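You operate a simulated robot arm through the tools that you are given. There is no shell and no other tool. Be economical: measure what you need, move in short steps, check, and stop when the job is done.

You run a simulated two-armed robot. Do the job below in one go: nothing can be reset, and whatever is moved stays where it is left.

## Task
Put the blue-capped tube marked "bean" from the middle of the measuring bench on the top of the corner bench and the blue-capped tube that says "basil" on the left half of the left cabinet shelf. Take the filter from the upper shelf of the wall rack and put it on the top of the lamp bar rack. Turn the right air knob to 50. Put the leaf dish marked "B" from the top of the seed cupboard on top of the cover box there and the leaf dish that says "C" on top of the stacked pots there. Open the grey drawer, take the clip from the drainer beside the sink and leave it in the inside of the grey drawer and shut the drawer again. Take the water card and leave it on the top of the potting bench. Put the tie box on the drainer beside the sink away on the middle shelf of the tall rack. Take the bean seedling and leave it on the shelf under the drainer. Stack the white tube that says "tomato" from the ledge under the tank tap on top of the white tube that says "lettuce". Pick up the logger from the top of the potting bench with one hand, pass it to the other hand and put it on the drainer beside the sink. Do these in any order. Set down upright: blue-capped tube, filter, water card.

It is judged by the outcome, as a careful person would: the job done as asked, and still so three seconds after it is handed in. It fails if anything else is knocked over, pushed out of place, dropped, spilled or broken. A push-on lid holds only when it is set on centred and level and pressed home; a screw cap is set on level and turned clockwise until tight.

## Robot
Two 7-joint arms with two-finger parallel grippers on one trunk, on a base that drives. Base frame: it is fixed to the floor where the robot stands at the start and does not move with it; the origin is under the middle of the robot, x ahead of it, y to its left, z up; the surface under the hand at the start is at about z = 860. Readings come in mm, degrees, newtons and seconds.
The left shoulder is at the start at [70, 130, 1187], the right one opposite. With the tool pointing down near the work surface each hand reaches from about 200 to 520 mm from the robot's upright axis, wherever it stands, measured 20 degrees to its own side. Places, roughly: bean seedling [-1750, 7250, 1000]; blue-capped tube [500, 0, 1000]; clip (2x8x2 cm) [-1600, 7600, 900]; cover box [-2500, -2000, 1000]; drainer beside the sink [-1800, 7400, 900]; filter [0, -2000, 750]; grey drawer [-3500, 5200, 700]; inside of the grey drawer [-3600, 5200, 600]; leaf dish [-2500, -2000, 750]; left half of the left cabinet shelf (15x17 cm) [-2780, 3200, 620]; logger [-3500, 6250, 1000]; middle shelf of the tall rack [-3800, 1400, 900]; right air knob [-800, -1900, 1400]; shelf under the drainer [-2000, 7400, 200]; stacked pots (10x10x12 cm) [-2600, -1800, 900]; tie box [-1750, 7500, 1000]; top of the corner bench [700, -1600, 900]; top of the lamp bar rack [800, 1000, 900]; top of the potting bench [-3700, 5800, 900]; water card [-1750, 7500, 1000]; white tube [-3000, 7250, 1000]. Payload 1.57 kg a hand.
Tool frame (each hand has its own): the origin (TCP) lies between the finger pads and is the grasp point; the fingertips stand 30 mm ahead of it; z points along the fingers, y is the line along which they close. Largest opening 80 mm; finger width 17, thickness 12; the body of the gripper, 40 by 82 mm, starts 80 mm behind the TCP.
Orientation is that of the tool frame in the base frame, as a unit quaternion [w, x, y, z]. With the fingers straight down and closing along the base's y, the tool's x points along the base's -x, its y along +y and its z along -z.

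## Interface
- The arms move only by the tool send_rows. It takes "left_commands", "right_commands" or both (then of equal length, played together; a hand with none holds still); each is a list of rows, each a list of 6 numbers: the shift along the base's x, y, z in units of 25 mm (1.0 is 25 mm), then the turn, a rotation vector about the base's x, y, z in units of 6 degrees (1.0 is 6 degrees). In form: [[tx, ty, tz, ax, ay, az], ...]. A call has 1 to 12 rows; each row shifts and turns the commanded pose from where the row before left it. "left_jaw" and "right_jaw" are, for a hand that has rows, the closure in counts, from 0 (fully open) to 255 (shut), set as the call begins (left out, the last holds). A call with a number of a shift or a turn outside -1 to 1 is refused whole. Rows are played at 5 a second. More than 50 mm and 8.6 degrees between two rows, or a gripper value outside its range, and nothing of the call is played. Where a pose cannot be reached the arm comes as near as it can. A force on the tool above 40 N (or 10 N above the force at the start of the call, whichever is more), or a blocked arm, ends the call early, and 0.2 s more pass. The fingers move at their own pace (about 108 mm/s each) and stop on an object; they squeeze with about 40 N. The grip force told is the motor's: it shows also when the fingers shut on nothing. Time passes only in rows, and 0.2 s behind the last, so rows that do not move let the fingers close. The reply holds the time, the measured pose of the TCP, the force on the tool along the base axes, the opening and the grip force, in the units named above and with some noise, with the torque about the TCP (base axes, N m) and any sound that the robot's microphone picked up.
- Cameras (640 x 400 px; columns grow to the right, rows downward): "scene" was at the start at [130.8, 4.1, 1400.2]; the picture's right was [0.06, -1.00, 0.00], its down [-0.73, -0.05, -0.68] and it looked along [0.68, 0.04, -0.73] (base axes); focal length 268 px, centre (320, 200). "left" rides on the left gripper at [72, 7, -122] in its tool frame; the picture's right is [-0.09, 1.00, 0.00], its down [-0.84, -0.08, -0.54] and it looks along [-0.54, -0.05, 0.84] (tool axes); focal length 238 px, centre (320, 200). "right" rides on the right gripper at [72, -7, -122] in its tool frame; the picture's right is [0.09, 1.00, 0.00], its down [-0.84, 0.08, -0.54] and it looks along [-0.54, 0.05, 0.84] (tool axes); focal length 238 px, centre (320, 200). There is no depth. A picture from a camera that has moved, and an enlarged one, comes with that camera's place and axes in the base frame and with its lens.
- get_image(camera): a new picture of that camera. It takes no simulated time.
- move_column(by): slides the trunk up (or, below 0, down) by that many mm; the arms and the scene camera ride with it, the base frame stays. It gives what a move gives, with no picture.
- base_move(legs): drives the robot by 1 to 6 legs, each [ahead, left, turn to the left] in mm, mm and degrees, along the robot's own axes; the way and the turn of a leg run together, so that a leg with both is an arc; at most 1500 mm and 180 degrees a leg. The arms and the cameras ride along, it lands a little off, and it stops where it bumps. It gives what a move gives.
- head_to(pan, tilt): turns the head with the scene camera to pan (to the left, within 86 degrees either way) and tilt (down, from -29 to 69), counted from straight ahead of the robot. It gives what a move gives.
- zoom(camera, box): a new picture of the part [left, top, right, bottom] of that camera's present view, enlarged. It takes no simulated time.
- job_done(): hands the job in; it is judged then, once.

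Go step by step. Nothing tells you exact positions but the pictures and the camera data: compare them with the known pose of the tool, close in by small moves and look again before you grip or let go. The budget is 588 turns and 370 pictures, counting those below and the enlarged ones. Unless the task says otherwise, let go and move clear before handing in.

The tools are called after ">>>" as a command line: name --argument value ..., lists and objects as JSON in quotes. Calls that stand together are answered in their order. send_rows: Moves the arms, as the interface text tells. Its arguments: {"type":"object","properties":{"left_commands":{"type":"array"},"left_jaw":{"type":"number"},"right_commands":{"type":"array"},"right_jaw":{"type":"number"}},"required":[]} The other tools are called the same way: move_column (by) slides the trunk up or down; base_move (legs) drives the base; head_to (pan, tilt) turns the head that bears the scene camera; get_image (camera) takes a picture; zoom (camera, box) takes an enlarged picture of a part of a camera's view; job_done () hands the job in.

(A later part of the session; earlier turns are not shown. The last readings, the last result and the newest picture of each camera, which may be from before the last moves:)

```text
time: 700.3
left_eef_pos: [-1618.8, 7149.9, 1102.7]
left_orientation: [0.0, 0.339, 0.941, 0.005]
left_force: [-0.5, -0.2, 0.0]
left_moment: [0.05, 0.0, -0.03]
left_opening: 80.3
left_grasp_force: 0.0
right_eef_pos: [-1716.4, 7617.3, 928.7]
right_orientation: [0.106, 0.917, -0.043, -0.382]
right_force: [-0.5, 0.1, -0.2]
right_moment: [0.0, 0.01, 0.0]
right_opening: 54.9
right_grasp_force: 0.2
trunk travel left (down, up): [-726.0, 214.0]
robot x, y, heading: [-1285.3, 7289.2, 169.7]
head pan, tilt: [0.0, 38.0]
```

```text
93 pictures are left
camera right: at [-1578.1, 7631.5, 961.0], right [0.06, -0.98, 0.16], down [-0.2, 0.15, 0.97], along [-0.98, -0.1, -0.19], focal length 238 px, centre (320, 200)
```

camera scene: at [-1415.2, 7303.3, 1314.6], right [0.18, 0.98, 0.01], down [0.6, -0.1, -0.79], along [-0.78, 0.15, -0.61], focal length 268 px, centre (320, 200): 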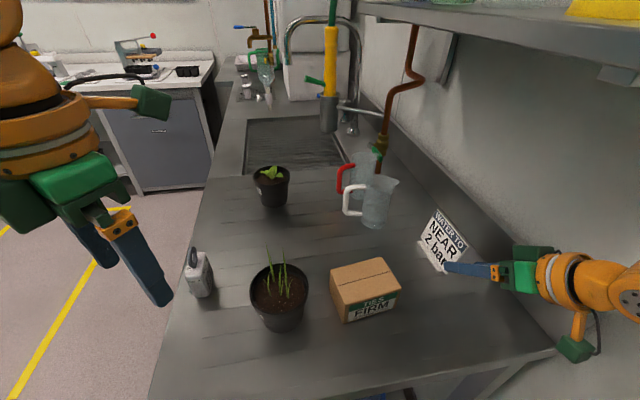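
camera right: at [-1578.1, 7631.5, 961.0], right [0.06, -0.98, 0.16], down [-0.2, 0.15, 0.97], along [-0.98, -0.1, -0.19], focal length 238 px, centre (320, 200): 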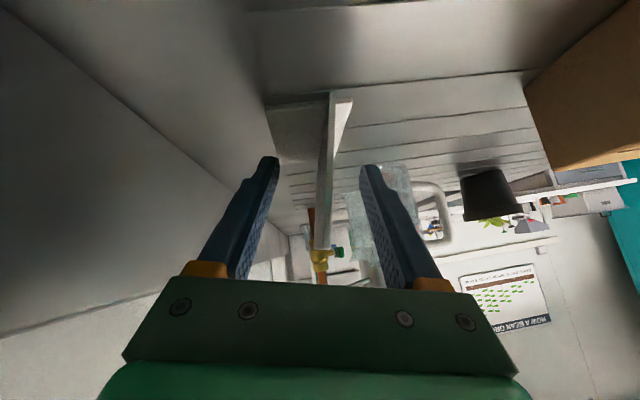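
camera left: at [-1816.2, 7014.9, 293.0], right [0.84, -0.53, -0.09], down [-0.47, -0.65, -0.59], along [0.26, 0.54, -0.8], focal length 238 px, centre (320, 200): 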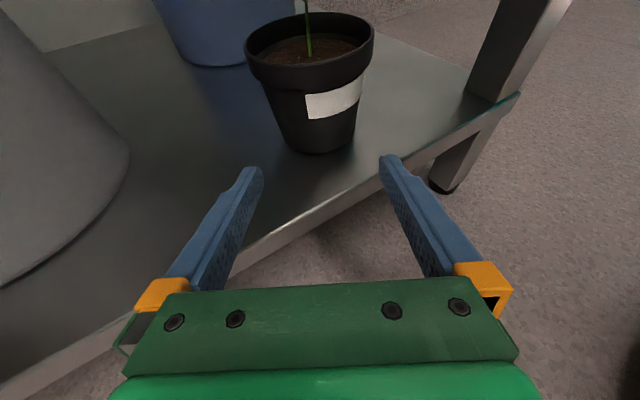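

>>> send_rows --right_commands '[[0, 0, 0, 0, 0, 0], [0, 0, 0, 0, 0, 0], [0, 0, 0, 0, 0, 0]]' --right_jaw 255

>>> get_image --camera "right"

```text
time: 701.1
left_eef_pos: [-1618.5, 7149.7, 1102.7]
left_orientation: [0.0, 0.339, 0.941, 0.005]
left_force: [-0.2, -0.5, 0.3]
left_moment: [0.0, 0.01, 0.02]
left_opening: 79.9
left_grasp_force: 0.1
right_eef_pos: [-1717.1, 7616.7, 928.5]
right_orientation: [0.105, 0.917, -0.044, -0.382]
right_force: [0.3, -0.7, 0.5]
right_moment: [0.02, 0.01, 0.03]
right_opening: 3.3
right_grasp_force: 24.1
trunk travel left (down, up): [-726.0, 214.0]
robot x, y, heading: [-1286.7, 7289.2, 170.0]
head pan, tilt: [0.0, 38.0]
```

```text
92 pictures are left
camera right: at [-1578.1, 7631.5, 960.8], right [0.06, -0.98, 0.16], down [-0.2, 0.15, 0.97], along [-0.98, -0.1, -0.19], focal length 238 px, centre (320, 200)
```

right: 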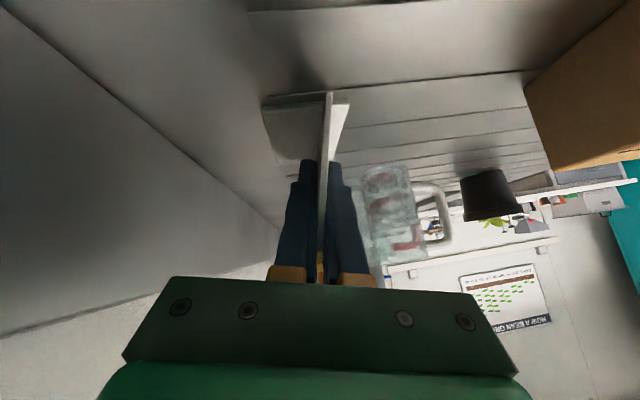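

The card is gripped (3 mm). I lift and draw it out.

>>> send_rows --right_commands '[[0, 0, 0.5, 0, 0, 0], [0, 0, 1, 0, 0, 0], [0, 0, 1, 0, 0, 0], [0.8, -0.3, 0.4, 0, 0, 0], [0.9, -0.4, 0, 0, 0, 0], [0.9, -0.4, 0, 0, 0, 0], [0.9, -0.4, 0, 0, 0, 0], [0, 0, 0, 0, 0, 0]]'

>>> get_image --camera "scene"

```text
time: 702.9
left_eef_pos: [-1624.0, 7147.7, 1101.6]
left_orientation: [0.002, 0.339, 0.941, 0.007]
left_force: [-0.3, 0.4, 0.5]
left_moment: [-0.03, 0.02, -0.02]
left_opening: 79.8
left_grasp_force: 0.1
right_eef_pos: [-1633.6, 7575.7, 999.6]
right_orientation: [0.104, 0.919, -0.043, -0.379]
right_force: [-0.1, -0.1, -0.3]
right_moment: [0.0, 0.02, 0.01]
right_opening: 3.2
right_grasp_force: 23.9
trunk travel left (down, up): [-726.0, 214.0]
robot x, y, heading: [-1284.6, 7289.0, 170.0]
head pan, tilt: [0.0, 38.0]
```

```text
91 pictures are left
camera scene: at [-1425.1, 7301.7, 1313.5], right [0.18, 0.98, 0.01], down [0.61, -0.1, -0.79], along [-0.77, 0.15, -0.62], focal length 268 px, centre (320, 200)
```

scene: 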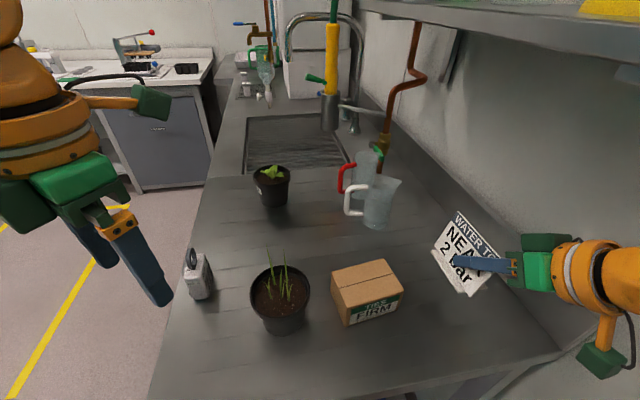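

Card in the right hand. Next the left hand takes the tie box: I turn it to close across the box's 68 mm width and tilt it 35°.

>>> send_rows --left_commands '[[0, 0, 0, 0, 0, -1], [0, 0, 0, 0, 0, -1], [0, 0, 0, 0, 0, -1], [0, 0, 0, 0, 0, -1], [0, 0, 0, 0, 0, -1], [0, 0, 0, 0, 0, -1], [0, 0, 0, 0, 0, -0.4], [0, 0, 0, 0.978, 0.208, 0], [0, 0, 0, 0.978, 0.208, 0], [0, 0, 0, 0.978, 0.208, 0], [0, 0, 0, 0.978, 0.208, 0], [0, 0, 0, 0.978, 0.208, 0]]' --right_commands '[[0.5, 0, 0.3, 0, 0, 0], [0.5, 0, 0.3, 0, 0, 0], [0.5, 0, 0.3, 0, 0, 0], [0.3, 0, 0, 0, 0, 0], [0, 0, 0, 0, 0, 0], [0, 0, 0, 0, 0, 0], [0, 0, 0, 0, 0, 0], [0, 0, 0, 0, 0, 0], [0, 0, 0, 0, 0, 0], [0, 0, 0, 0, 0, 0], [0, 0, 0, 0, 0, 0], [0, 0, 0, 0, 0, 0]]' --left_jaw 0

>>> get_image --camera "left"

```text
time: 705.5
left_eef_pos: [-1619.8, 7155.9, 1102.9]
left_orientation: [-0.2, 0.608, 0.75, 0.165]
left_force: [0.9, -0.4, 0.2]
left_moment: [0.01, 0.0, -0.03]
left_opening: 80.1
left_grasp_force: 0.1
right_eef_pos: [-1585.1, 7585.0, 1021.6]
right_orientation: [0.108, 0.917, -0.046, -0.381]
right_force: [-0.1, 0.2, 0.2]
right_moment: [0.0, -0.01, 0.02]
right_opening: 3.0
right_grasp_force: 24.4
trunk travel left (down, up): [-726.0, 214.0]
robot x, y, heading: [-1286.0, 7293.0, 169.7]
head pan, tilt: [0.0, 38.0]
```

```text
90 pictures are left
camera left: at [-1614.2, 7157.1, 1244.9], right [0.99, 0.13, -0.04], down [0.13, -0.99, 0.05], along [-0.04, -0.06, -1.0], focal length 238 px, centre (320, 200)
```

left: 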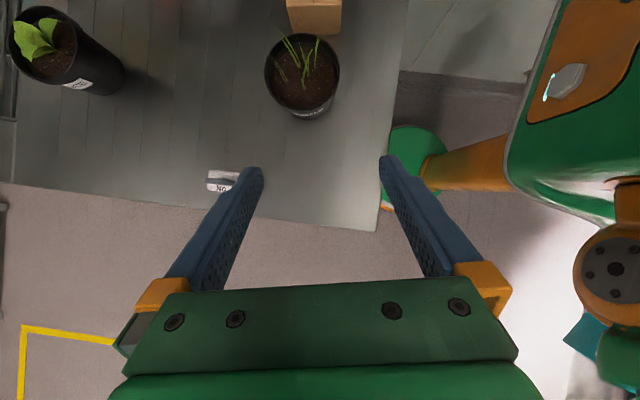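

>>> send_rows --left_commands '[[-0.2, 1, 0, 0, 0, 0], [-0.2, 1, 0, 0, 0, 0], [-0.2, 1, 0, 0, 0, 0], [-0.2, 1, 0, 0, 0, 0], [-0.2, 1, 0, 0, 0, 0], [-0.2, 1, 0, 0, 0, 0], [-0.2, 1, 0, 0, 0, 0], [-0.2, 1, -0.5, 0, 0, 0], [0, 0.9, -1, 0, 0, 0], [0, 0, -1, 0, 0, 0], [0, 0, -1, 0, 0, 0], [0, 0, 0, 0, 0, 0]]'

>>> get_image --camera "left"

>>> get_image --camera "scene"

```text
time: 708.1
left_eef_pos: [-1655.7, 7340.3, 1012.4]
left_orientation: [-0.199, 0.608, 0.751, 0.163]
left_force: [0.1, -0.1, 0.5]
left_moment: [0.0, 0.03, 0.02]
left_opening: 79.9
left_grasp_force: 0.1
left hand out of reach, approached as far as the arm can: row 7, 8, 9
right_eef_pos: [-1585.7, 7586.1, 1020.0]
right_orientation: [0.109, 0.917, -0.045, -0.381]
right_force: [0.5, -0.2, -0.3]
right_moment: [0.03, -0.03, -0.01]
right_opening: 3.3
right_grasp_force: 24.4
trunk travel left (down, up): [-726.0, 214.0]
robot x, y, heading: [-1285.1, 7292.9, 169.8]
head pan, tilt: [0.0, 38.0]
```

```text
89 pictures are left
camera left: at [-1650.8, 7342.0, 1154.6], right [0.99, 0.13, -0.04], down [0.13, -0.99, 0.05], along [-0.04, -0.06, -1.0], focal length 238 px, centre (320, 200)
```

left: 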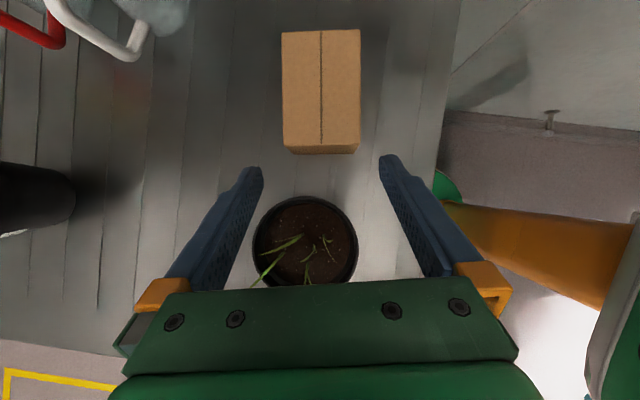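

```text
88 pictures are left
camera scene: at [-1419.8, 7314.1, 1313.9], right [0.18, 0.98, 0.0], down [0.61, -0.11, -0.79], along [-0.78, 0.14, -0.62], focal length 268 px, centre (320, 200)
```

scene: 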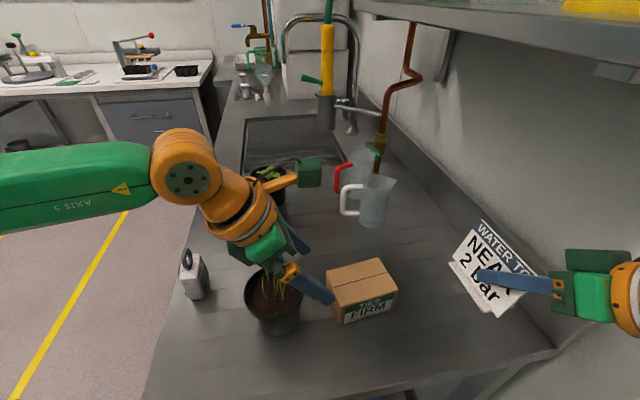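

The left arm needs a better angle. I lift it clear, bring the right hand in, and turn the base 20° right.

>>> send_rows --left_commands '[[0, 0, 1, 0, 0, 0], [0, 0, 1, 0, 0, 0], [0, 0, 1, 0, 0, 0], [0, -0.4, 1, 0, 0, 0], [0, -0.5, 0, 0, 0, 0], [0, -0.5, 0, 0, 0, 0], [0, -0.5, 0, 0, 0, 0]]' --right_commands '[[0.2, -0.8, 0.2, 0, 0, 0], [0.2, -0.8, 0.2, 0, 0, 0], [0.2, -0.8, 0.2, 0, 0, 0], [0.2, -0.8, 0, 0, 0, 0], [0, -0.8, 0, 0, 0, 0], [0, -0.8, 0, 0, 0, 0], [0, -0.8, 0, 0, 0, 0]]'

>>> base_move --legs '[[0, 0, -22]]'

>>> get_image --camera "scene"

```text
time: 709.7
left_eef_pos: [-1663.8, 7275.1, 1114.1]
left_orientation: [-0.2, 0.608, 0.75, 0.164]
left_force: [-0.8, -0.2, -0.3]
left_moment: [0.03, 0.04, -0.05]
left_opening: 80.0
left_grasp_force: 0.0
left hand out of reach, approached as far as the arm can: row 3
right_eef_pos: [-1595.1, 7460.6, 1065.9]
right_orientation: [0.106, 0.917, -0.045, -0.381]
right_force: [-0.1, 0.4, 0.0]
right_moment: [-0.01, -0.01, -0.03]
right_opening: 3.1
right_grasp_force: 24.5
right hand out of reach, approached as far as the arm can: row 2, 3, 4, 5, 6, 7
trunk travel left (down, up): [-726.0, 214.0]
robot x, y, heading: [-1285.7, 7287.5, 169.8]
head pan, tilt: [0.0, 38.0]
```

```text
time: 711.2
left_eef_pos: [-1644.1, 7411.8, 1115.2]
left_orientation: [-0.166, 0.74, 0.619, 0.203]
left_force: [0.1, 0.6, -0.1]
left_moment: [-0.01, -0.01, 0.06]
left_opening: 79.9
left_grasp_force: 0.1
right_eef_pos: [-1510.3, 7560.1, 1066.0]
right_orientation: [0.028, 0.892, -0.219, -0.394]
right_force: [-0.4, -0.7, 0.1]
right_moment: [-0.02, 0.0, 0.01]
right_opening: 3.1
right_grasp_force: 24.7
trunk travel left (down, up): [-726.0, 214.0]
robot x, y, heading: [-1281.9, 7290.2, 147.9]
head pan, tilt: [0.0, 38.0]
```

```text
87 pictures are left
camera scene: at [-1404.6, 7352.2, 1314.1], right [0.53, 0.85, 0.01], down [0.52, -0.32, -0.79], along [-0.66, 0.43, -0.61], focal length 268 px, centre (320, 200)
```

scene: 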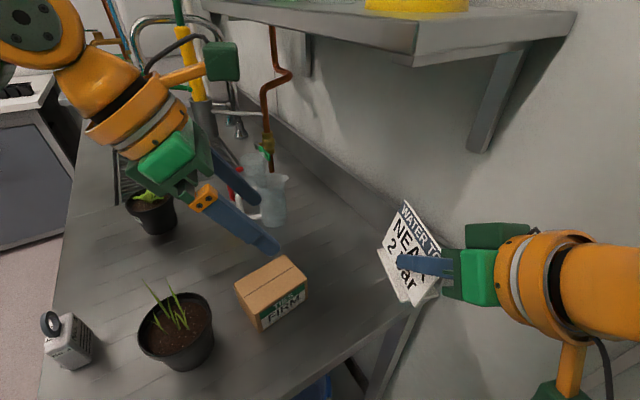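

>>> send_rows --left_commands '[[0, -0.4, 0, 0, 0, 1], [-0.2, -0.4, 0, 0, 0, 1], [-0.2, -0.4, 0, 0, 0, 1], [-0.2, -0.2, 0, 0, 0, 0.67], [0, 0, -1, 0, 0, 0], [0, 0, -1, 0, 0, 0], [0, 0, -1, 0, 0, 0], [0, 0, -0.8, 0, 0, 0], [0, 0, 0, 0, 0, 0]]'

>>> get_image --camera "left"

```text
time: 713.2
left_eef_pos: [-1659.9, 7377.4, 1019.1]
left_orientation: [-0.199, 0.607, 0.75, 0.168]
left_force: [-0.5, 0.0, 0.8]
left_moment: [0.0, 0.02, 0.01]
left_opening: 80.0
left_grasp_force: 0.0
right_eef_pos: [-1512.0, 7560.0, 1066.4]
right_orientation: [0.029, 0.893, -0.218, -0.393]
right_force: [0.8, -0.6, 0.0]
right_moment: [0.02, -0.04, 0.01]
right_opening: 3.2
right_grasp_force: 24.3
trunk travel left (down, up): [-726.0, 214.0]
robot x, y, heading: [-1288.2, 7293.4, 147.8]
head pan, tilt: [0.0, 38.0]
```

```text
86 pictures are left
camera left: at [-1654.8, 7378.5, 1160.8], right [0.99, 0.13, -0.04], down [0.13, -0.99, 0.05], along [-0.03, -0.05, -1.0], focal length 238 px, centre (320, 200)
```

left: 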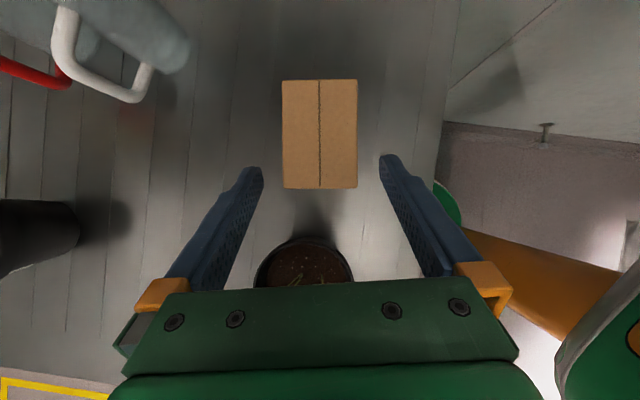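

>>> send_rows --left_commands '[[-0.1, 0.5, -0.9, 0, 0, 0], [-0.1, 0.5, -0.9, 0, 0, 0], [-0.1, 0.5, -0.9, 0, 0, 0], [0, 0, 0, 0, 0, 0]]'

>>> get_image --camera "left"

```text
time: 714.2
left_eef_pos: [-1666.2, 7417.0, 954.1]
left_orientation: [-0.2, 0.608, 0.75, 0.167]
left_force: [-0.1, -0.2, 0.0]
left_moment: [0.04, -0.06, 0.0]
left_opening: 80.3
left_grasp_force: 0.1
right_eef_pos: [-1510.3, 7559.9, 1065.7]
right_orientation: [0.029, 0.893, -0.218, -0.394]
right_force: [-0.4, -0.5, -0.4]
right_moment: [0.02, 0.03, -0.01]
right_opening: 3.4
right_grasp_force: 24.6
trunk travel left (down, up): [-726.0, 214.0]
robot x, y, heading: [-1287.2, 7291.3, 147.9]
head pan, tilt: [0.0, 38.0]
```

```text
85 pictures are left
camera left: at [-1661.4, 7416.2, 1094.5], right [0.99, 0.13, -0.04], down [0.13, -0.99, 0.04], along [-0.03, -0.05, -1.0], focal length 238 px, centre (320, 200)
```

left: 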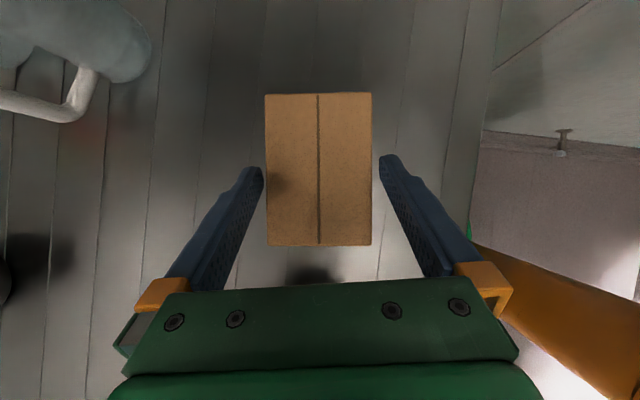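

>>> send_rows --left_commands '[[-0.12, 0.4, -0.75, 0, 0, 0], [-0.1, 0.38, -0.75, 0, 0, 0], [0, 0, 0, 0, 0, 0]]'

>>> send_rows --left_commands '[[0, 0, 0, 0, 0, 0], [0, 0, 0, 0, 0, 0], [0, 0, 0, 0, 0, 0], [0, 0, 0.6, 0, 0, 0], [0, 0, 1, 0, 0, 0], [0, 0, 1, 0, 0, 0], [0, 0, 1, 0, 0, 0], [0, 0, 1, 0, 0, 0], [0, 0, 1, 0, 0, 0], [0, 0, 0, 0, 0, 0]]' --left_jaw 255

>>> get_image --camera "left"

>>> get_image --camera "scene"

```text
time: 715.0
left_eef_pos: [-1672.5, 7436.1, 914.3]
left_orientation: [-0.201, 0.608, 0.75, 0.168]
left_force: [0.1, -0.7, -0.1]
left_moment: [-0.03, 0.02, -0.03]
left_opening: 80.0
left_grasp_force: 0.0
right_eef_pos: [-1510.8, 7559.7, 1065.9]
right_orientation: [0.03, 0.893, -0.218, -0.393]
right_force: [-0.2, -0.3, -0.3]
right_moment: [0.01, 0.0, 0.0]
right_opening: 3.4
right_grasp_force: 24.5
trunk travel left (down, up): [-726.0, 214.0]
robot x, y, heading: [-1285.2, 7288.6, 147.8]
head pan, tilt: [0.0, 38.0]
```

```text
time: 717.2
left_eef_pos: [-1671.9, 7435.7, 1054.5]
left_orientation: [-0.201, 0.608, 0.749, 0.168]
left_force: [0.1, -0.3, -0.5]
left_moment: [0.01, 0.0, 0.02]
left_opening: 69.6
left_grasp_force: 40.1
right_eef_pos: [-1509.5, 7559.7, 1066.1]
right_orientation: [0.03, 0.893, -0.217, -0.393]
right_force: [0.0, -0.1, 0.1]
right_moment: [-0.03, -0.01, 0.01]
right_opening: 3.2
right_grasp_force: 24.6
trunk travel left (down, up): [-726.0, 214.0]
robot x, y, heading: [-1284.2, 7290.1, 147.6]
head pan, tilt: [0.0, 38.0]
```

```text
84 pictures are left
camera left: at [-1666.9, 7435.5, 1196.7], right [0.99, 0.13, -0.04], down [0.13, -0.99, 0.04], along [-0.03, -0.05, -1.0], focal length 238 px, centre (320, 200)
```

left: 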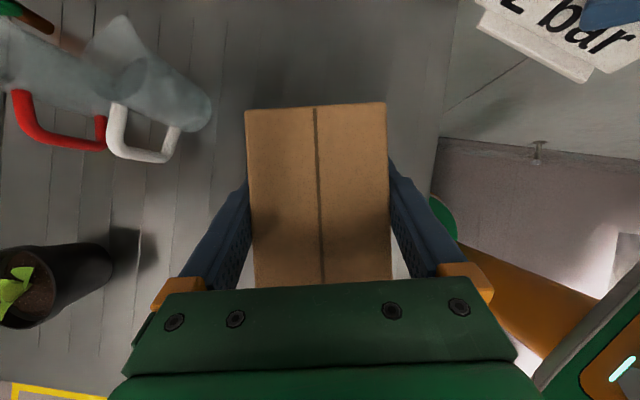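

```text
83 pictures are left
camera scene: at [-1403.6, 7352.2, 1314.2], right [0.53, 0.85, 0.01], down [0.52, -0.32, -0.79], along [-0.66, 0.43, -0.61], focal length 268 px, centre (320, 200)
```

scene: 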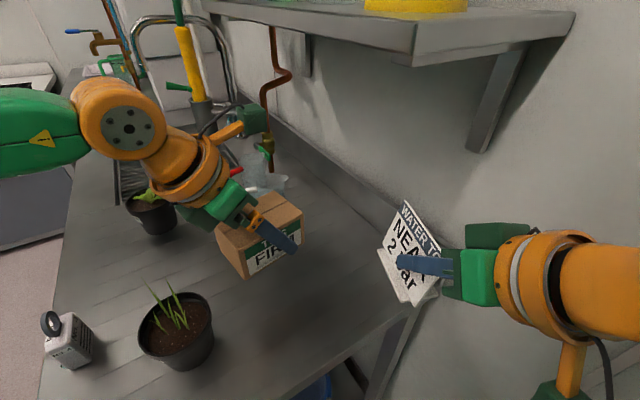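

The tie box is held. I retreat with both items and drive to the potting bench.

>>> base_move --legs '[[-350, 0, 0], [0, 0, 32], [0, 500, 0], [1300, 0, 0], [0, 420, 0]]'

>>> send_rows --left_commands '[[0.4, -0.4, 0.5, 0, 0, 0], [0.4, -0.4, 0.5, 0, 0, 0], [0.4, -0.4, 0.5, 0, 0, 0], [0.4, -0.4, 0.5, 0, 0, 0], [0, 0, 0, 0, 0, 0]]' --right_commands '[[0, 0, 0, 0, 0, -0.8], [0, 0, 0, 0, 0, -0.8], [0, 0, 0, 0, 0, 0], [0, 0, 0, 0, 0, 0], [0, 0, 0, 0, 0, 0]]'

>>> head_to --pan 0 --tilt 32

>>> get_image --camera "scene"

```text
time: 731.8
left_eef_pos: [-2689.9, 6118.4, 1054.6]
left_orientation: [-0.237, 0.378, 0.889, 0.103]
left_force: [0.7, 0.6, -1.2]
left_moment: [-0.02, -0.02, 0.0]
left_opening: 69.2
left_grasp_force: 39.8
right_eef_pos: [-2619.8, 6310.7, 1063.5]
right_orientation: [0.142, 0.918, 0.035, -0.369]
right_force: [0.2, 0.5, -0.2]
right_moment: [0.0, 0.0, -0.02]
right_opening: 3.3
right_grasp_force: 24.8
trunk travel left (down, up): [-726.0, 214.0]
robot x, y, heading: [-2283.4, 6192.7, 179.6]
head pan, tilt: [0.0, 38.0]
```

```text
time: 733.0
left_eef_pos: [-2651.1, 6078.3, 1104.5]
left_orientation: [-0.236, 0.378, 0.89, 0.102]
left_force: [0.4, 0.7, 0.0]
left_moment: [0.0, 0.03, 0.0]
left_opening: 69.3
left_grasp_force: 40.1
right_eef_pos: [-2621.0, 6308.7, 1066.0]
right_orientation: [0.109, 0.918, -0.042, -0.378]
right_force: [1.1, 0.4, 0.0]
right_moment: [0.0, -0.02, -0.01]
right_opening: 3.2
right_grasp_force: 24.7
trunk travel left (down, up): [-726.0, 214.0]
robot x, y, heading: [-2283.6, 6195.6, 180.0]
head pan, tilt: [0.0, 38.0]
```

```text
time: 733.7
left_eef_pos: [-2650.3, 6078.0, 1103.4]
left_orientation: [-0.238, 0.378, 0.889, 0.103]
left_force: [-0.7, -0.3, -0.8]
left_moment: [0.01, 0.0, 0.0]
left_opening: 69.5
left_grasp_force: 39.8
right_eef_pos: [-2621.4, 6308.8, 1066.2]
right_orientation: [0.109, 0.918, -0.042, -0.379]
right_force: [0.2, 0.4, -0.3]
right_moment: [0.02, 0.0, 0.01]
right_opening: 3.1
right_grasp_force: 24.7
trunk travel left (down, up): [-726.0, 214.0]
robot x, y, heading: [-2282.9, 6189.8, 179.7]
head pan, tilt: [0.0, 32.0]
```

```text
82 pictures are left
camera scene: at [-2423.0, 6191.3, 1323.1], right [0.0, 1.0, 0.0], down [0.53, 0.0, -0.85], along [-0.85, 0.0, -0.53], focal length 268 px, centre (320, 200)
```

scene: 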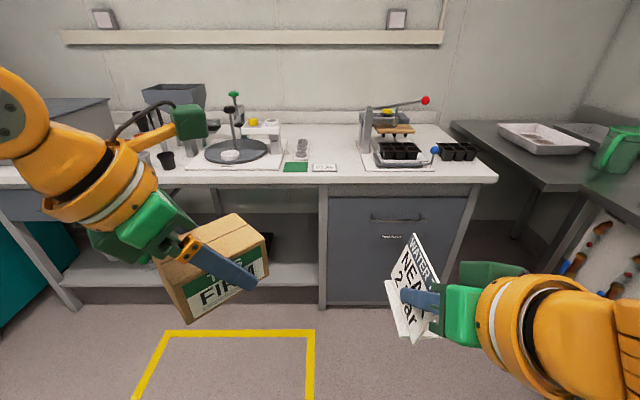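

I drive up to the bench with the card aimed at the free area near (-3490,6290).

>>> base_move --legs '[[0, 19, 0], [690, 0, 0]]'

>>> send_rows --right_commands '[[-1, 0, -0.3, 0, 0, 0], [-1, 0, -0.5, 0, 0, 0], [-1, 0, -0.5, 0, 0, 0], [-1, 0, -0.8, 0, 0, 0], [-1, 0, -0.8, 0, 0, 0], [-0.6, 0, -0.8, 0, 0, 0], [0, 0, 0, 0, 0, 0]]'

>>> get_image --camera "right"

>>> get_image --camera "scene"

```text
time: 737.9
left_eef_pos: [-3338.1, 6066.5, 1104.5]
left_orientation: [-0.237, 0.38, 0.888, 0.103]
left_force: [0.5, -0.9, 0.1]
left_moment: [0.0, -0.01, -0.01]
left_opening: 69.1
left_grasp_force: 40.1
right_eef_pos: [-3307.0, 6296.3, 1066.3]
right_orientation: [0.108, 0.918, -0.045, -0.38]
right_force: [-0.6, 0.2, -0.6]
right_moment: [0.0, -0.03, 0.0]
right_opening: 3.5
right_grasp_force: 24.5
trunk travel left (down, up): [-726.0, 214.0]
robot x, y, heading: [-2972.7, 6175.5, 179.7]
head pan, tilt: [0.0, 32.0]
```

```text
time: 739.5
left_eef_pos: [-3338.4, 6064.3, 1104.1]
left_orientation: [-0.237, 0.38, 0.888, 0.103]
left_force: [-0.2, 0.0, -0.8]
left_moment: [0.01, -0.03, 0.01]
left_opening: 69.2
left_grasp_force: 40.3
right_eef_pos: [-3446.9, 6296.6, 974.5]
right_orientation: [0.108, 0.918, -0.045, -0.379]
right_force: [0.0, -0.1, -0.3]
right_moment: [0.02, -0.01, -0.02]
right_opening: 3.4
right_grasp_force: 24.6
trunk travel left (down, up): [-726.0, 214.0]
robot x, y, heading: [-2971.0, 6174.3, 179.7]
head pan, tilt: [0.0, 32.0]
```

```text
81 pictures are left
camera right: at [-3310.5, 6311.2, 1007.7], right [0.07, -0.98, 0.17], down [-0.21, 0.15, 0.97], along [-0.98, -0.1, -0.2], focal length 238 px, centre (320, 200)
```

right: 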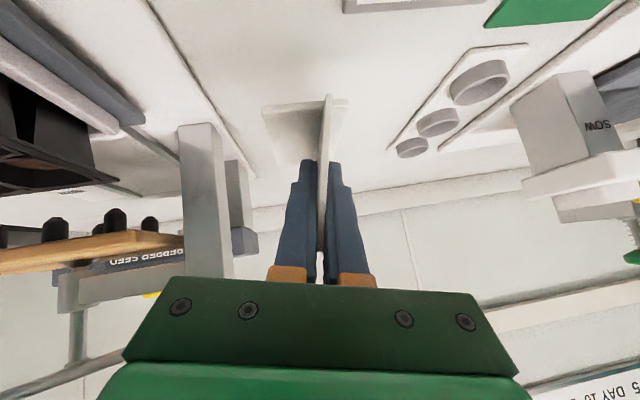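

```text
80 pictures are left
camera scene: at [-3110.3, 6177.4, 1323.2], right [0.01, 1.0, 0.0], down [0.53, 0.0, -0.85], along [-0.85, 0.01, -0.53], focal length 268 px, centre (320, 200)
```

scene: 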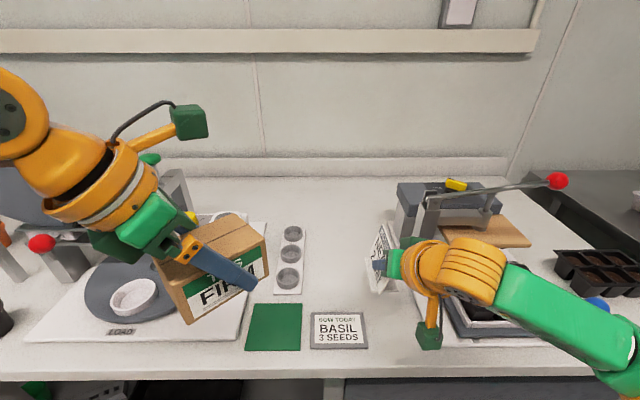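

>>> send_rows --right_commands '[[0, -0.1, -0.9, 0, 0, 0], [0, -0.1, -0.9, 0, 0, 0], [0, 0, -0.3, 0, 0, 0], [0, 0, 0, 0, 0, 0]]'

>>> send_rows --right_commands '[[0, 0, -0.16, 0, 0, 0], [0, 0, 0, 0, 0, 0]]'

>>> send_rows --right_commands '[[0, 0, -0.12, 0, 0, 0], [0, 0, 0, 0, 0, 0]]'

>>> get_image --camera "right"

```text
time: 740.5
left_eef_pos: [-3338.2, 6064.7, 1103.9]
left_orientation: [-0.236, 0.38, 0.888, 0.103]
left_force: [0.2, 0.4, -1.0]
left_moment: [-0.02, -0.02, 0.01]
left_opening: 69.7
left_grasp_force: 39.6
right_eef_pos: [-3449.0, 6290.6, 920.6]
right_orientation: [0.108, 0.918, -0.045, -0.378]
right_force: [0.3, 0.2, -0.3]
right_moment: [0.02, 0.0, 0.0]
right_opening: 3.2
right_grasp_force: 23.9
trunk travel left (down, up): [-726.0, 214.0]
robot x, y, heading: [-2971.5, 6177.5, 179.4]
head pan, tilt: [0.0, 32.0]
```

```text
time: 741.1
left_eef_pos: [-3338.0, 6065.8, 1104.6]
left_orientation: [-0.236, 0.38, 0.888, 0.103]
left_force: [0.8, -0.2, -0.3]
left_moment: [0.0, 0.04, 0.03]
left_opening: 69.3
left_grasp_force: 40.1
right_eef_pos: [-3447.6, 6290.6, 917.3]
right_orientation: [0.107, 0.918, -0.045, -0.38]
right_force: [0.1, 0.1, -0.5]
right_moment: [0.01, 0.0, -0.01]
right_opening: 3.3
right_grasp_force: 24.8
trunk travel left (down, up): [-726.0, 214.0]
robot x, y, heading: [-2970.7, 6177.7, 179.5]
head pan, tilt: [0.0, 32.0]
```

```text
time: 741.7
left_eef_pos: [-3338.8, 6065.2, 1104.0]
left_orientation: [-0.237, 0.38, 0.888, 0.103]
left_force: [-0.6, -0.1, -1.0]
left_moment: [-0.01, -0.01, 0.03]
left_opening: 69.4
left_grasp_force: 39.8
right_eef_pos: [-3448.9, 6291.4, 914.8]
right_orientation: [0.108, 0.918, -0.045, -0.379]
right_force: [0.5, -0.5, -1.0]
right_moment: [0.02, 0.02, -0.02]
right_opening: 3.5
right_grasp_force: 24.2
trunk travel left (down, up): [-726.0, 214.0]
robot x, y, heading: [-2971.8, 6176.4, 179.5]
head pan, tilt: [0.0, 32.0]
```

```text
79 pictures are left
camera right: at [-3310.3, 6305.8, 947.7], right [0.06, -0.98, 0.17], down [-0.21, 0.15, 0.97], along [-0.98, -0.1, -0.2], focal length 238 px, centre (320, 200)
```

right: 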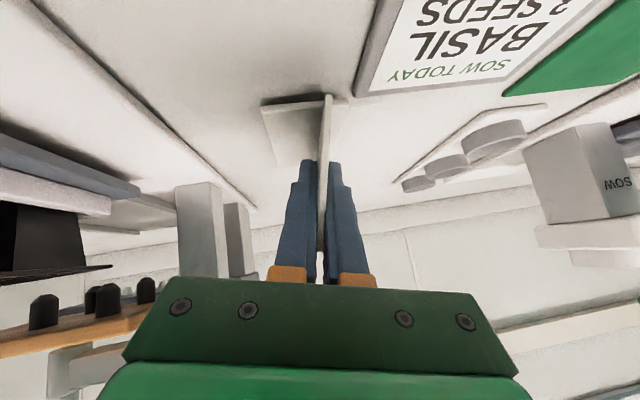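

>>> send_rows --right_commands '[[0, 0, -0.12, 0, 0, 0], [0, 0, 0, 0, 0, 0]]'

>>> send_rows --right_commands '[[0, 0, -0.12, 0, 0, 0], [0, 0, 0, 0, 0, 0]]'

>>> send_rows --right_commands '[[0, 0, -0.12, 0, 0, 0], [0, 0, 0, 0, 0, 0]]'

```text
time: 742.3
left_eef_pos: [-3338.6, 6065.0, 1103.6]
left_orientation: [-0.237, 0.38, 0.888, 0.102]
left_force: [0.2, 0.2, -1.4]
left_moment: [0.04, 0.01, -0.01]
left_opening: 69.3
left_grasp_force: 40.0
right_eef_pos: [-3448.1, 6290.6, 910.8]
right_orientation: [0.108, 0.918, -0.045, -0.379]
right_force: [0.7, 0.0, -0.2]
right_moment: [-0.02, -0.01, -0.05]
right_opening: 3.3
right_grasp_force: 24.5
trunk travel left (down, up): [-726.0, 214.0]
robot x, y, heading: [-2971.9, 6175.8, 179.7]
head pan, tilt: [0.0, 32.0]
```

```text
time: 742.9
left_eef_pos: [-3337.7, 6064.2, 1103.6]
left_orientation: [-0.237, 0.38, 0.888, 0.103]
left_force: [-0.6, -1.1, -0.7]
left_moment: [0.0, -0.02, 0.02]
left_opening: 69.1
left_grasp_force: 39.9
right_eef_pos: [-3446.9, 6291.2, 908.9]
right_orientation: [0.108, 0.918, -0.044, -0.38]
right_force: [-0.7, -0.1, 2.6]
right_moment: [0.07, 0.21, -0.01]
right_opening: 3.2
right_grasp_force: 24.4
trunk travel left (down, up): [-726.0, 214.0]
robot x, y, heading: [-2971.0, 6177.6, 179.3]
head pan, tilt: [0.0, 32.0]
```

```text
time: 743.5
left_eef_pos: [-3336.7, 6066.2, 1104.2]
left_orientation: [-0.237, 0.381, 0.888, 0.104]
left_force: [0.0, -0.2, -1.0]
left_moment: [0.0, 0.02, -0.02]
left_opening: 69.5
left_grasp_force: 40.3
right_eef_pos: [-3447.5, 6289.9, 906.9]
right_orientation: [0.108, 0.917, -0.044, -0.382]
right_force: [-3.1, 0.6, 14.1]
right_moment: [0.41, 0.33, -0.05]
right_opening: 3.5
right_grasp_force: 24.1
trunk travel left (down, up): [-726.0, 214.0]
robot x, y, heading: [-2971.8, 6179.1, 179.6]
head pan, tilt: [0.0, 32.0]
```

Contact. I open partly and withdraw back along the tool axis.

>>> send_rows --right_commands '[[0, 0, 0.04, 0, 0, 0], [0, 0, 0, 0, 0, 0], [0, 0, 0, 0, 0, 0]]' --right_jaw 130

>>> send_rows --right_commands '[[0.5, 0, 0.4, 0, 0, 0], [0.7, 0, 0.6, 0, 0, 0], [0.7, 0, 0.7, 0, 0, 0], [0.7, 0, 0.7, 0, 0, 0], [0.7, 0, 0.7, 0, 0, 0], [0, 0, 0, 0, 0, 0]]'

>>> get_image --camera "right"

>>> get_image --camera "scene"

```text
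time: 744.3
left_eef_pos: [-3338.5, 6066.0, 1102.7]
left_orientation: [-0.236, 0.38, 0.889, 0.102]
left_force: [-0.2, 0.6, -0.8]
left_moment: [0.0, -0.04, 0.0]
left_opening: 69.2
left_grasp_force: 40.0
right_eef_pos: [-3447.7, 6290.5, 904.8]
right_orientation: [0.108, 0.918, -0.045, -0.379]
right_force: [-0.2, -0.1, -0.6]
right_moment: [0.04, 0.04, 0.02]
right_opening: 39.3
right_grasp_force: 0.0
trunk travel left (down, up): [-726.0, 214.0]
robot x, y, heading: [-2967.8, 6178.5, 179.6]
head pan, tilt: [0.0, 32.0]
```

```text
time: 745.7
left_eef_pos: [-3338.5, 6065.5, 1104.1]
left_orientation: [-0.236, 0.38, 0.888, 0.103]
left_force: [0.2, 0.2, -0.4]
left_moment: [-0.01, -0.03, -0.01]
left_opening: 69.1
left_grasp_force: 40.2
right_eef_pos: [-3363.9, 6291.8, 982.7]
right_orientation: [0.108, 0.917, -0.044, -0.38]
right_force: [-0.1, -0.3, 0.3]
right_moment: [0.0, 0.02, 0.0]
right_opening: 39.3
right_grasp_force: 0.1
trunk travel left (down, up): [-726.0, 214.0]
robot x, y, heading: [-2970.7, 6177.4, 179.4]
head pan, tilt: [0.0, 32.0]
```

```text
78 pictures are left
camera right: at [-3227.1, 6306.0, 1016.9], right [0.07, -0.98, 0.17], down [-0.21, 0.15, 0.97], along [-0.98, -0.1, -0.2], focal length 238 px, centre (320, 200)
```

right: 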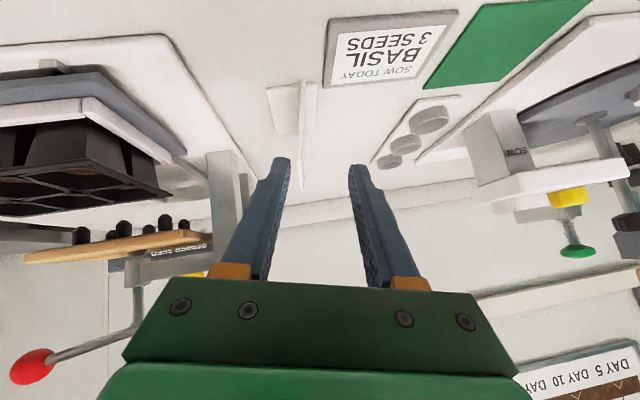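

```text
77 pictures are left
camera scene: at [-3110.7, 6177.4, 1323.1], right [0.01, 1.0, 0.0], down [0.53, 0.0, -0.85], along [-0.85, 0.01, -0.53], focal length 268 px, centre (320, 200)
```

scene: 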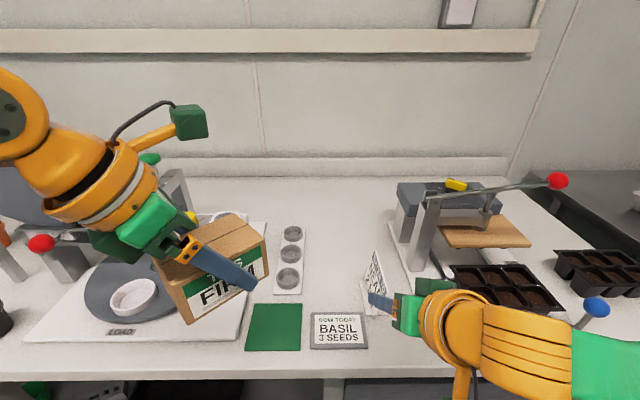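

The card stands upright on the potting bench. Next the white tubes at the tank tap: I back up, restore the right hand's lean, and face the tank.

>>> base_move --legs '[[-450, 0, 0], [0, 0, -90], [0, 350, 0]]'

>>> head_to --pan 5 --tilt 28

>>> get_image --camera "scene"

```text
time: 754.1
left_eef_pos: [-2984.2, 6540.1, 1103.9]
left_orientation: [-0.095, 0.896, 0.361, 0.24]
left_force: [0.6, 0.5, -1.3]
left_moment: [-0.02, 0.01, -0.01]
left_opening: 69.5
left_grasp_force: 39.9
right_eef_pos: [-2759.1, 6569.3, 983.7]
right_orientation: [0.19, -0.619, 0.68, 0.345]
right_force: [-0.2, 0.5, 0.2]
right_moment: [0.01, -0.02, 0.02]
right_opening: 39.0
right_grasp_force: 0.1
trunk travel left (down, up): [-726.0, 214.0]
robot x, y, heading: [-2870.0, 6175.3, 89.9]
head pan, tilt: [0.0, 32.0]
```

```text
time: 754.7
left_eef_pos: [-2985.3, 6541.7, 1103.6]
left_orientation: [-0.095, 0.897, 0.361, 0.239]
left_force: [0.3, 0.2, -0.9]
left_moment: [0.01, -0.02, -0.02]
left_opening: 69.2
left_grasp_force: 39.8
right_eef_pos: [-2760.6, 6568.4, 982.8]
right_orientation: [0.191, -0.619, 0.679, 0.345]
right_force: [0.5, 0.0, 0.1]
right_moment: [-0.03, 0.02, -0.01]
right_opening: 39.2
right_grasp_force: 0.1
trunk travel left (down, up): [-726.0, 214.0]
robot x, y, heading: [-2871.3, 6176.4, 89.6]
head pan, tilt: [5.0, 28.0]
```

```text
76 pictures are left
camera scene: at [-2878.8, 6315.1, 1329.4], right [1.0, 0.08, 0.0], down [0.04, -0.47, -0.88], along [-0.07, 0.88, -0.47], focal length 268 px, centre (320, 200)
```

scene: 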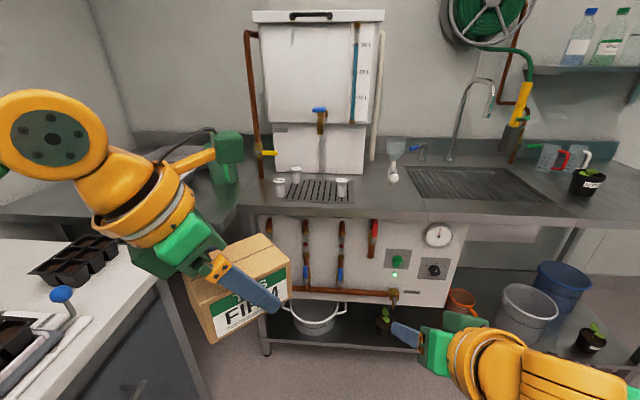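

>>> zoom --camera "scene" --box '[255, 145, 375, 220]'

```text
5.33 times, centred on (315, 182) of scene
camera zoom: at [-2878.8, 6315.1, 1329.4], right [1.0, 0.08, 0.0], down [0.04, -0.47, -0.88], along [-0.07, 0.88, -0.47], focal length 1429 px, centre (347, 293)
```

zoom: 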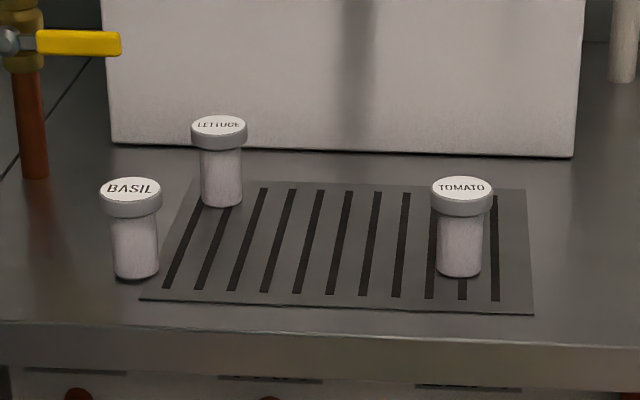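

Tomato is the right tube, lettuce the back-left one. I return the right hand to vertical, pull the box arm back, and line up.

>>> send_rows --right_commands '[[0, -0.3, 0.3, -0.932, -0.268, 0.104], [0, -0.3, 0.3, -0.932, -0.268, 0.104], [0, -0.3, 0.3, -0.932, -0.268, 0.104], [0, -0.3, 0.3, -0.932, -0.268, 0.104], [0, 0, 0, -0.932, -0.268, 0.104], [0, 0, 0, -0.932, -0.268, 0.104], [0, 0, 0, -0.932, -0.268, 0.104], [0, 0, 0, -0.932, -0.268, 0.104], [0, 0, 0, 0, 0, 0]]' --left_commands '[[0, -0.6, 0.3, 0, 0, 0], [0, -0.6, 0.3, 0, 0, 0], [0, -0.6, 0.3, 0, 0, 0], [0, -0.6, 0.3, 0, 0, 0], [0, 0, 0, 0, 0, 0], [0, 0, 0, 0, 0, 0], [0, 0, 0, 0, 0, 0], [0, 0, 0, 0, 0, 0], [0, 0, 0, 0, 0, 0]]' --right_jaw 0

>>> base_move --legs '[[0, 90, 0], [600, 0, 0.4]]'

>>> get_image --camera "right"

>>> get_image --camera "scene"

```text
time: 756.7
left_eef_pos: [-2984.9, 6481.7, 1133.8]
left_orientation: [-0.094, 0.896, 0.36, 0.24]
left_force: [0.0, -0.3, -0.1]
left_moment: [0.03, 0.02, 0.01]
left_opening: 69.3
left_grasp_force: 40.2
right_eef_pos: [-2760.2, 6539.2, 1014.3]
right_orientation: [0.0, -0.707, 0.707, -0.001]
right_force: [-0.7, 0.5, -0.9]
right_moment: [0.0, 0.0, 0.0]
right_opening: 80.0
right_grasp_force: 0.0
trunk travel left (down, up): [-726.0, 214.0]
robot x, y, heading: [-2871.3, 6175.2, 89.8]
head pan, tilt: [5.0, 28.0]
```

```text
time: 760.8
left_eef_pos: [-3079.9, 7073.5, 1134.9]
left_orientation: [-0.096, 0.895, 0.365, 0.239]
left_force: [-0.7, 1.1, -1.0]
left_moment: [0.0, 0.02, -0.03]
left_opening: 69.2
left_grasp_force: 39.8
right_eef_pos: [-2853.6, 7134.0, 1015.3]
right_orientation: [-0.001, 0.71, -0.704, 0.001]
right_force: [-0.4, -0.7, 1.0]
right_moment: [0.01, 0.02, 0.03]
right_opening: 79.7
right_grasp_force: 0.1
trunk travel left (down, up): [-726.0, 214.0]
robot x, y, heading: [-2961.5, 6770.5, 90.3]
head pan, tilt: [5.0, 28.0]
```

```text
74 pictures are left
camera right: at [-2846.6, 7061.5, 1135.9], right [-0.99, -0.1, 0.0], down [-0.09, 0.84, 0.54], along [-0.05, 0.54, -0.84], focal length 238 px, centre (320, 200)
```

right: 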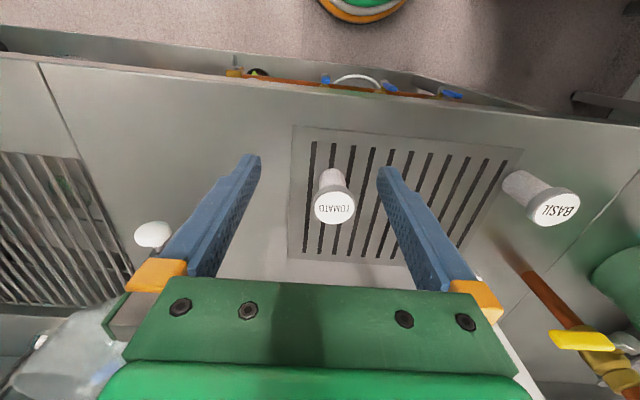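

```text
73 pictures are left
camera scene: at [-2970.7, 6908.3, 1329.6], right [1.0, 0.09, 0.0], down [0.04, -0.47, -0.88], along [-0.08, 0.88, -0.47], focal length 268 px, centre (320, 200)
```

scene: 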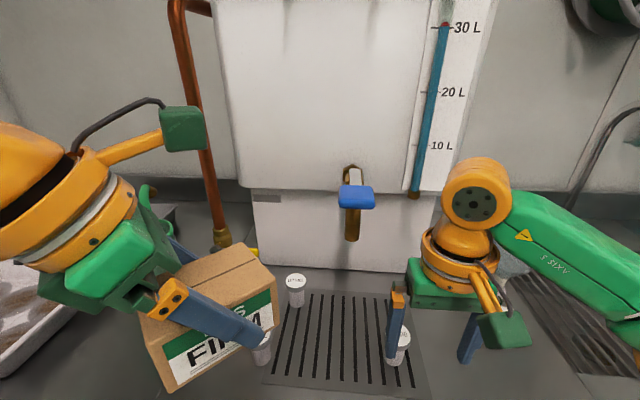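

>>> send_rows --right_commands '[[-0.4, 1, 0, 0, 0, 0], [-0.38, 1, 0, 0, 0, 0], [0, 0.15, -0.8, 0, 0, 0], [0, 0, -0.8, 0, 0, 0], [0, 0, 0, 0, 0, 0]]'

>>> get_image --camera "right"

```text
time: 762.0
left_eef_pos: [-3079.3, 7073.8, 1134.4]
left_orientation: [-0.096, 0.895, 0.365, 0.239]
left_force: [-1.4, -0.6, -1.6]
left_moment: [0.01, 0.02, -0.01]
left_opening: 69.2
left_grasp_force: 40.5
right_eef_pos: [-2873.8, 7186.8, 973.4]
right_orientation: [0.0, 0.71, -0.704, 0.0]
right_force: [-0.2, 0.0, -0.2]
right_moment: [0.03, -0.04, 0.01]
right_opening: 80.2
right_grasp_force: 0.0
trunk travel left (down, up): [-726.0, 214.0]
robot x, y, heading: [-2964.8, 6775.7, 90.2]
head pan, tilt: [5.0, 28.0]
```

```text
72 pictures are left
camera right: at [-2866.9, 7115.4, 1095.5], right [-0.99, -0.1, 0.0], down [-0.09, 0.84, 0.54], along [-0.05, 0.54, -0.84], focal length 238 px, centre (320, 200)
```

right: 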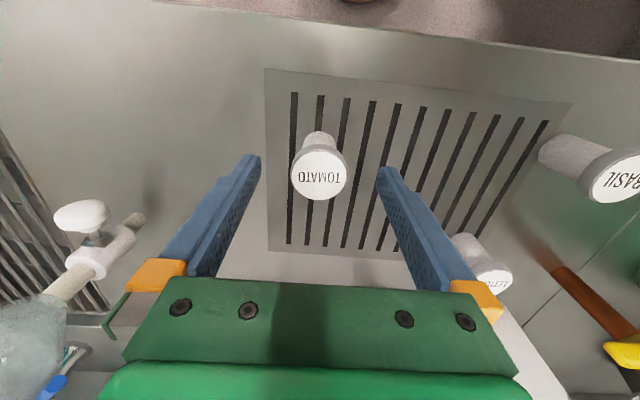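

>>> send_rows --right_commands '[[0, 0.12, -0.7, 0, 0, 0], [0, 0, -0.55, 0, 0, 0], [0, 0, 0, 0, 0, 0]]'

>>> send_rows --right_commands '[[0, 0, 0, 0, 0, 0], [0, 0, 0, 0, 0, 0], [0, 0, 0, 0, 0, 0], [0, 0, 0.6, 0, 0, 0], [0, 0, 1, 0, 0, 0], [0, -1, 1, 0, 0, 0], [0, -1, 1, 0, 0, 0], [0, -0.6, 0, 0, 0, 0], [0, 0, 0, 0, 0, 0]]' --right_jaw 255

>>> get_image --camera "right"

```text
time: 762.8
left_eef_pos: [-3078.8, 7074.8, 1132.8]
left_orientation: [-0.096, 0.894, 0.366, 0.239]
left_force: [0.6, 0.0, -0.6]
left_moment: [-0.02, -0.03, 0.01]
left_opening: 69.1
left_grasp_force: 39.9
right_eef_pos: [-2874.3, 7189.4, 942.0]
right_orientation: [-0.001, 0.71, -0.704, 0.001]
right_force: [0.3, 0.2, -0.5]
right_moment: [0.02, -0.03, 0.01]
right_opening: 80.0
right_grasp_force: 0.0
trunk travel left (down, up): [-726.0, 214.0]
robot x, y, heading: [-2962.4, 6768.9, 90.3]
head pan, tilt: [5.0, 28.0]
```

```text
time: 764.8
left_eef_pos: [-3078.5, 7074.7, 1134.4]
left_orientation: [-0.095, 0.895, 0.365, 0.239]
left_force: [0.1, -0.5, -0.7]
left_moment: [-0.02, 0.05, -0.03]
left_opening: 69.6
left_grasp_force: 40.3
right_eef_pos: [-2873.2, 7125.3, 1031.8]
right_orientation: [0.0, 0.71, -0.704, 0.001]
right_force: [0.1, 0.5, -0.6]
right_moment: [0.0, -0.01, -0.04]
right_opening: 39.6
right_grasp_force: 40.5
trunk travel left (down, up): [-726.0, 214.0]
robot x, y, heading: [-2962.3, 6766.6, 90.6]
head pan, tilt: [5.0, 28.0]
```

```text
71 pictures are left
camera right: at [-2865.2, 7054.0, 1154.0], right [-0.99, -0.1, 0.0], down [-0.09, 0.84, 0.54], along [-0.05, 0.54, -0.84], focal length 238 px, centre (320, 200)
```

right: 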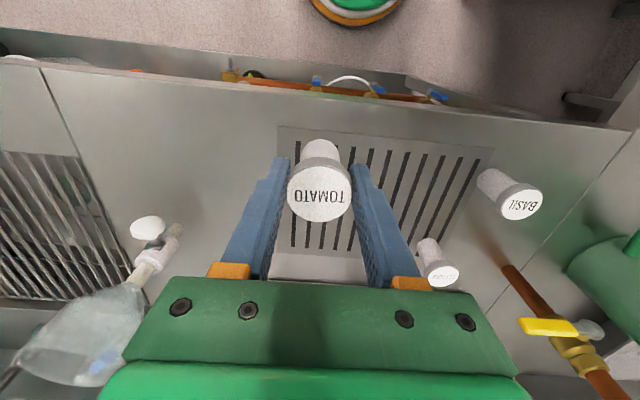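

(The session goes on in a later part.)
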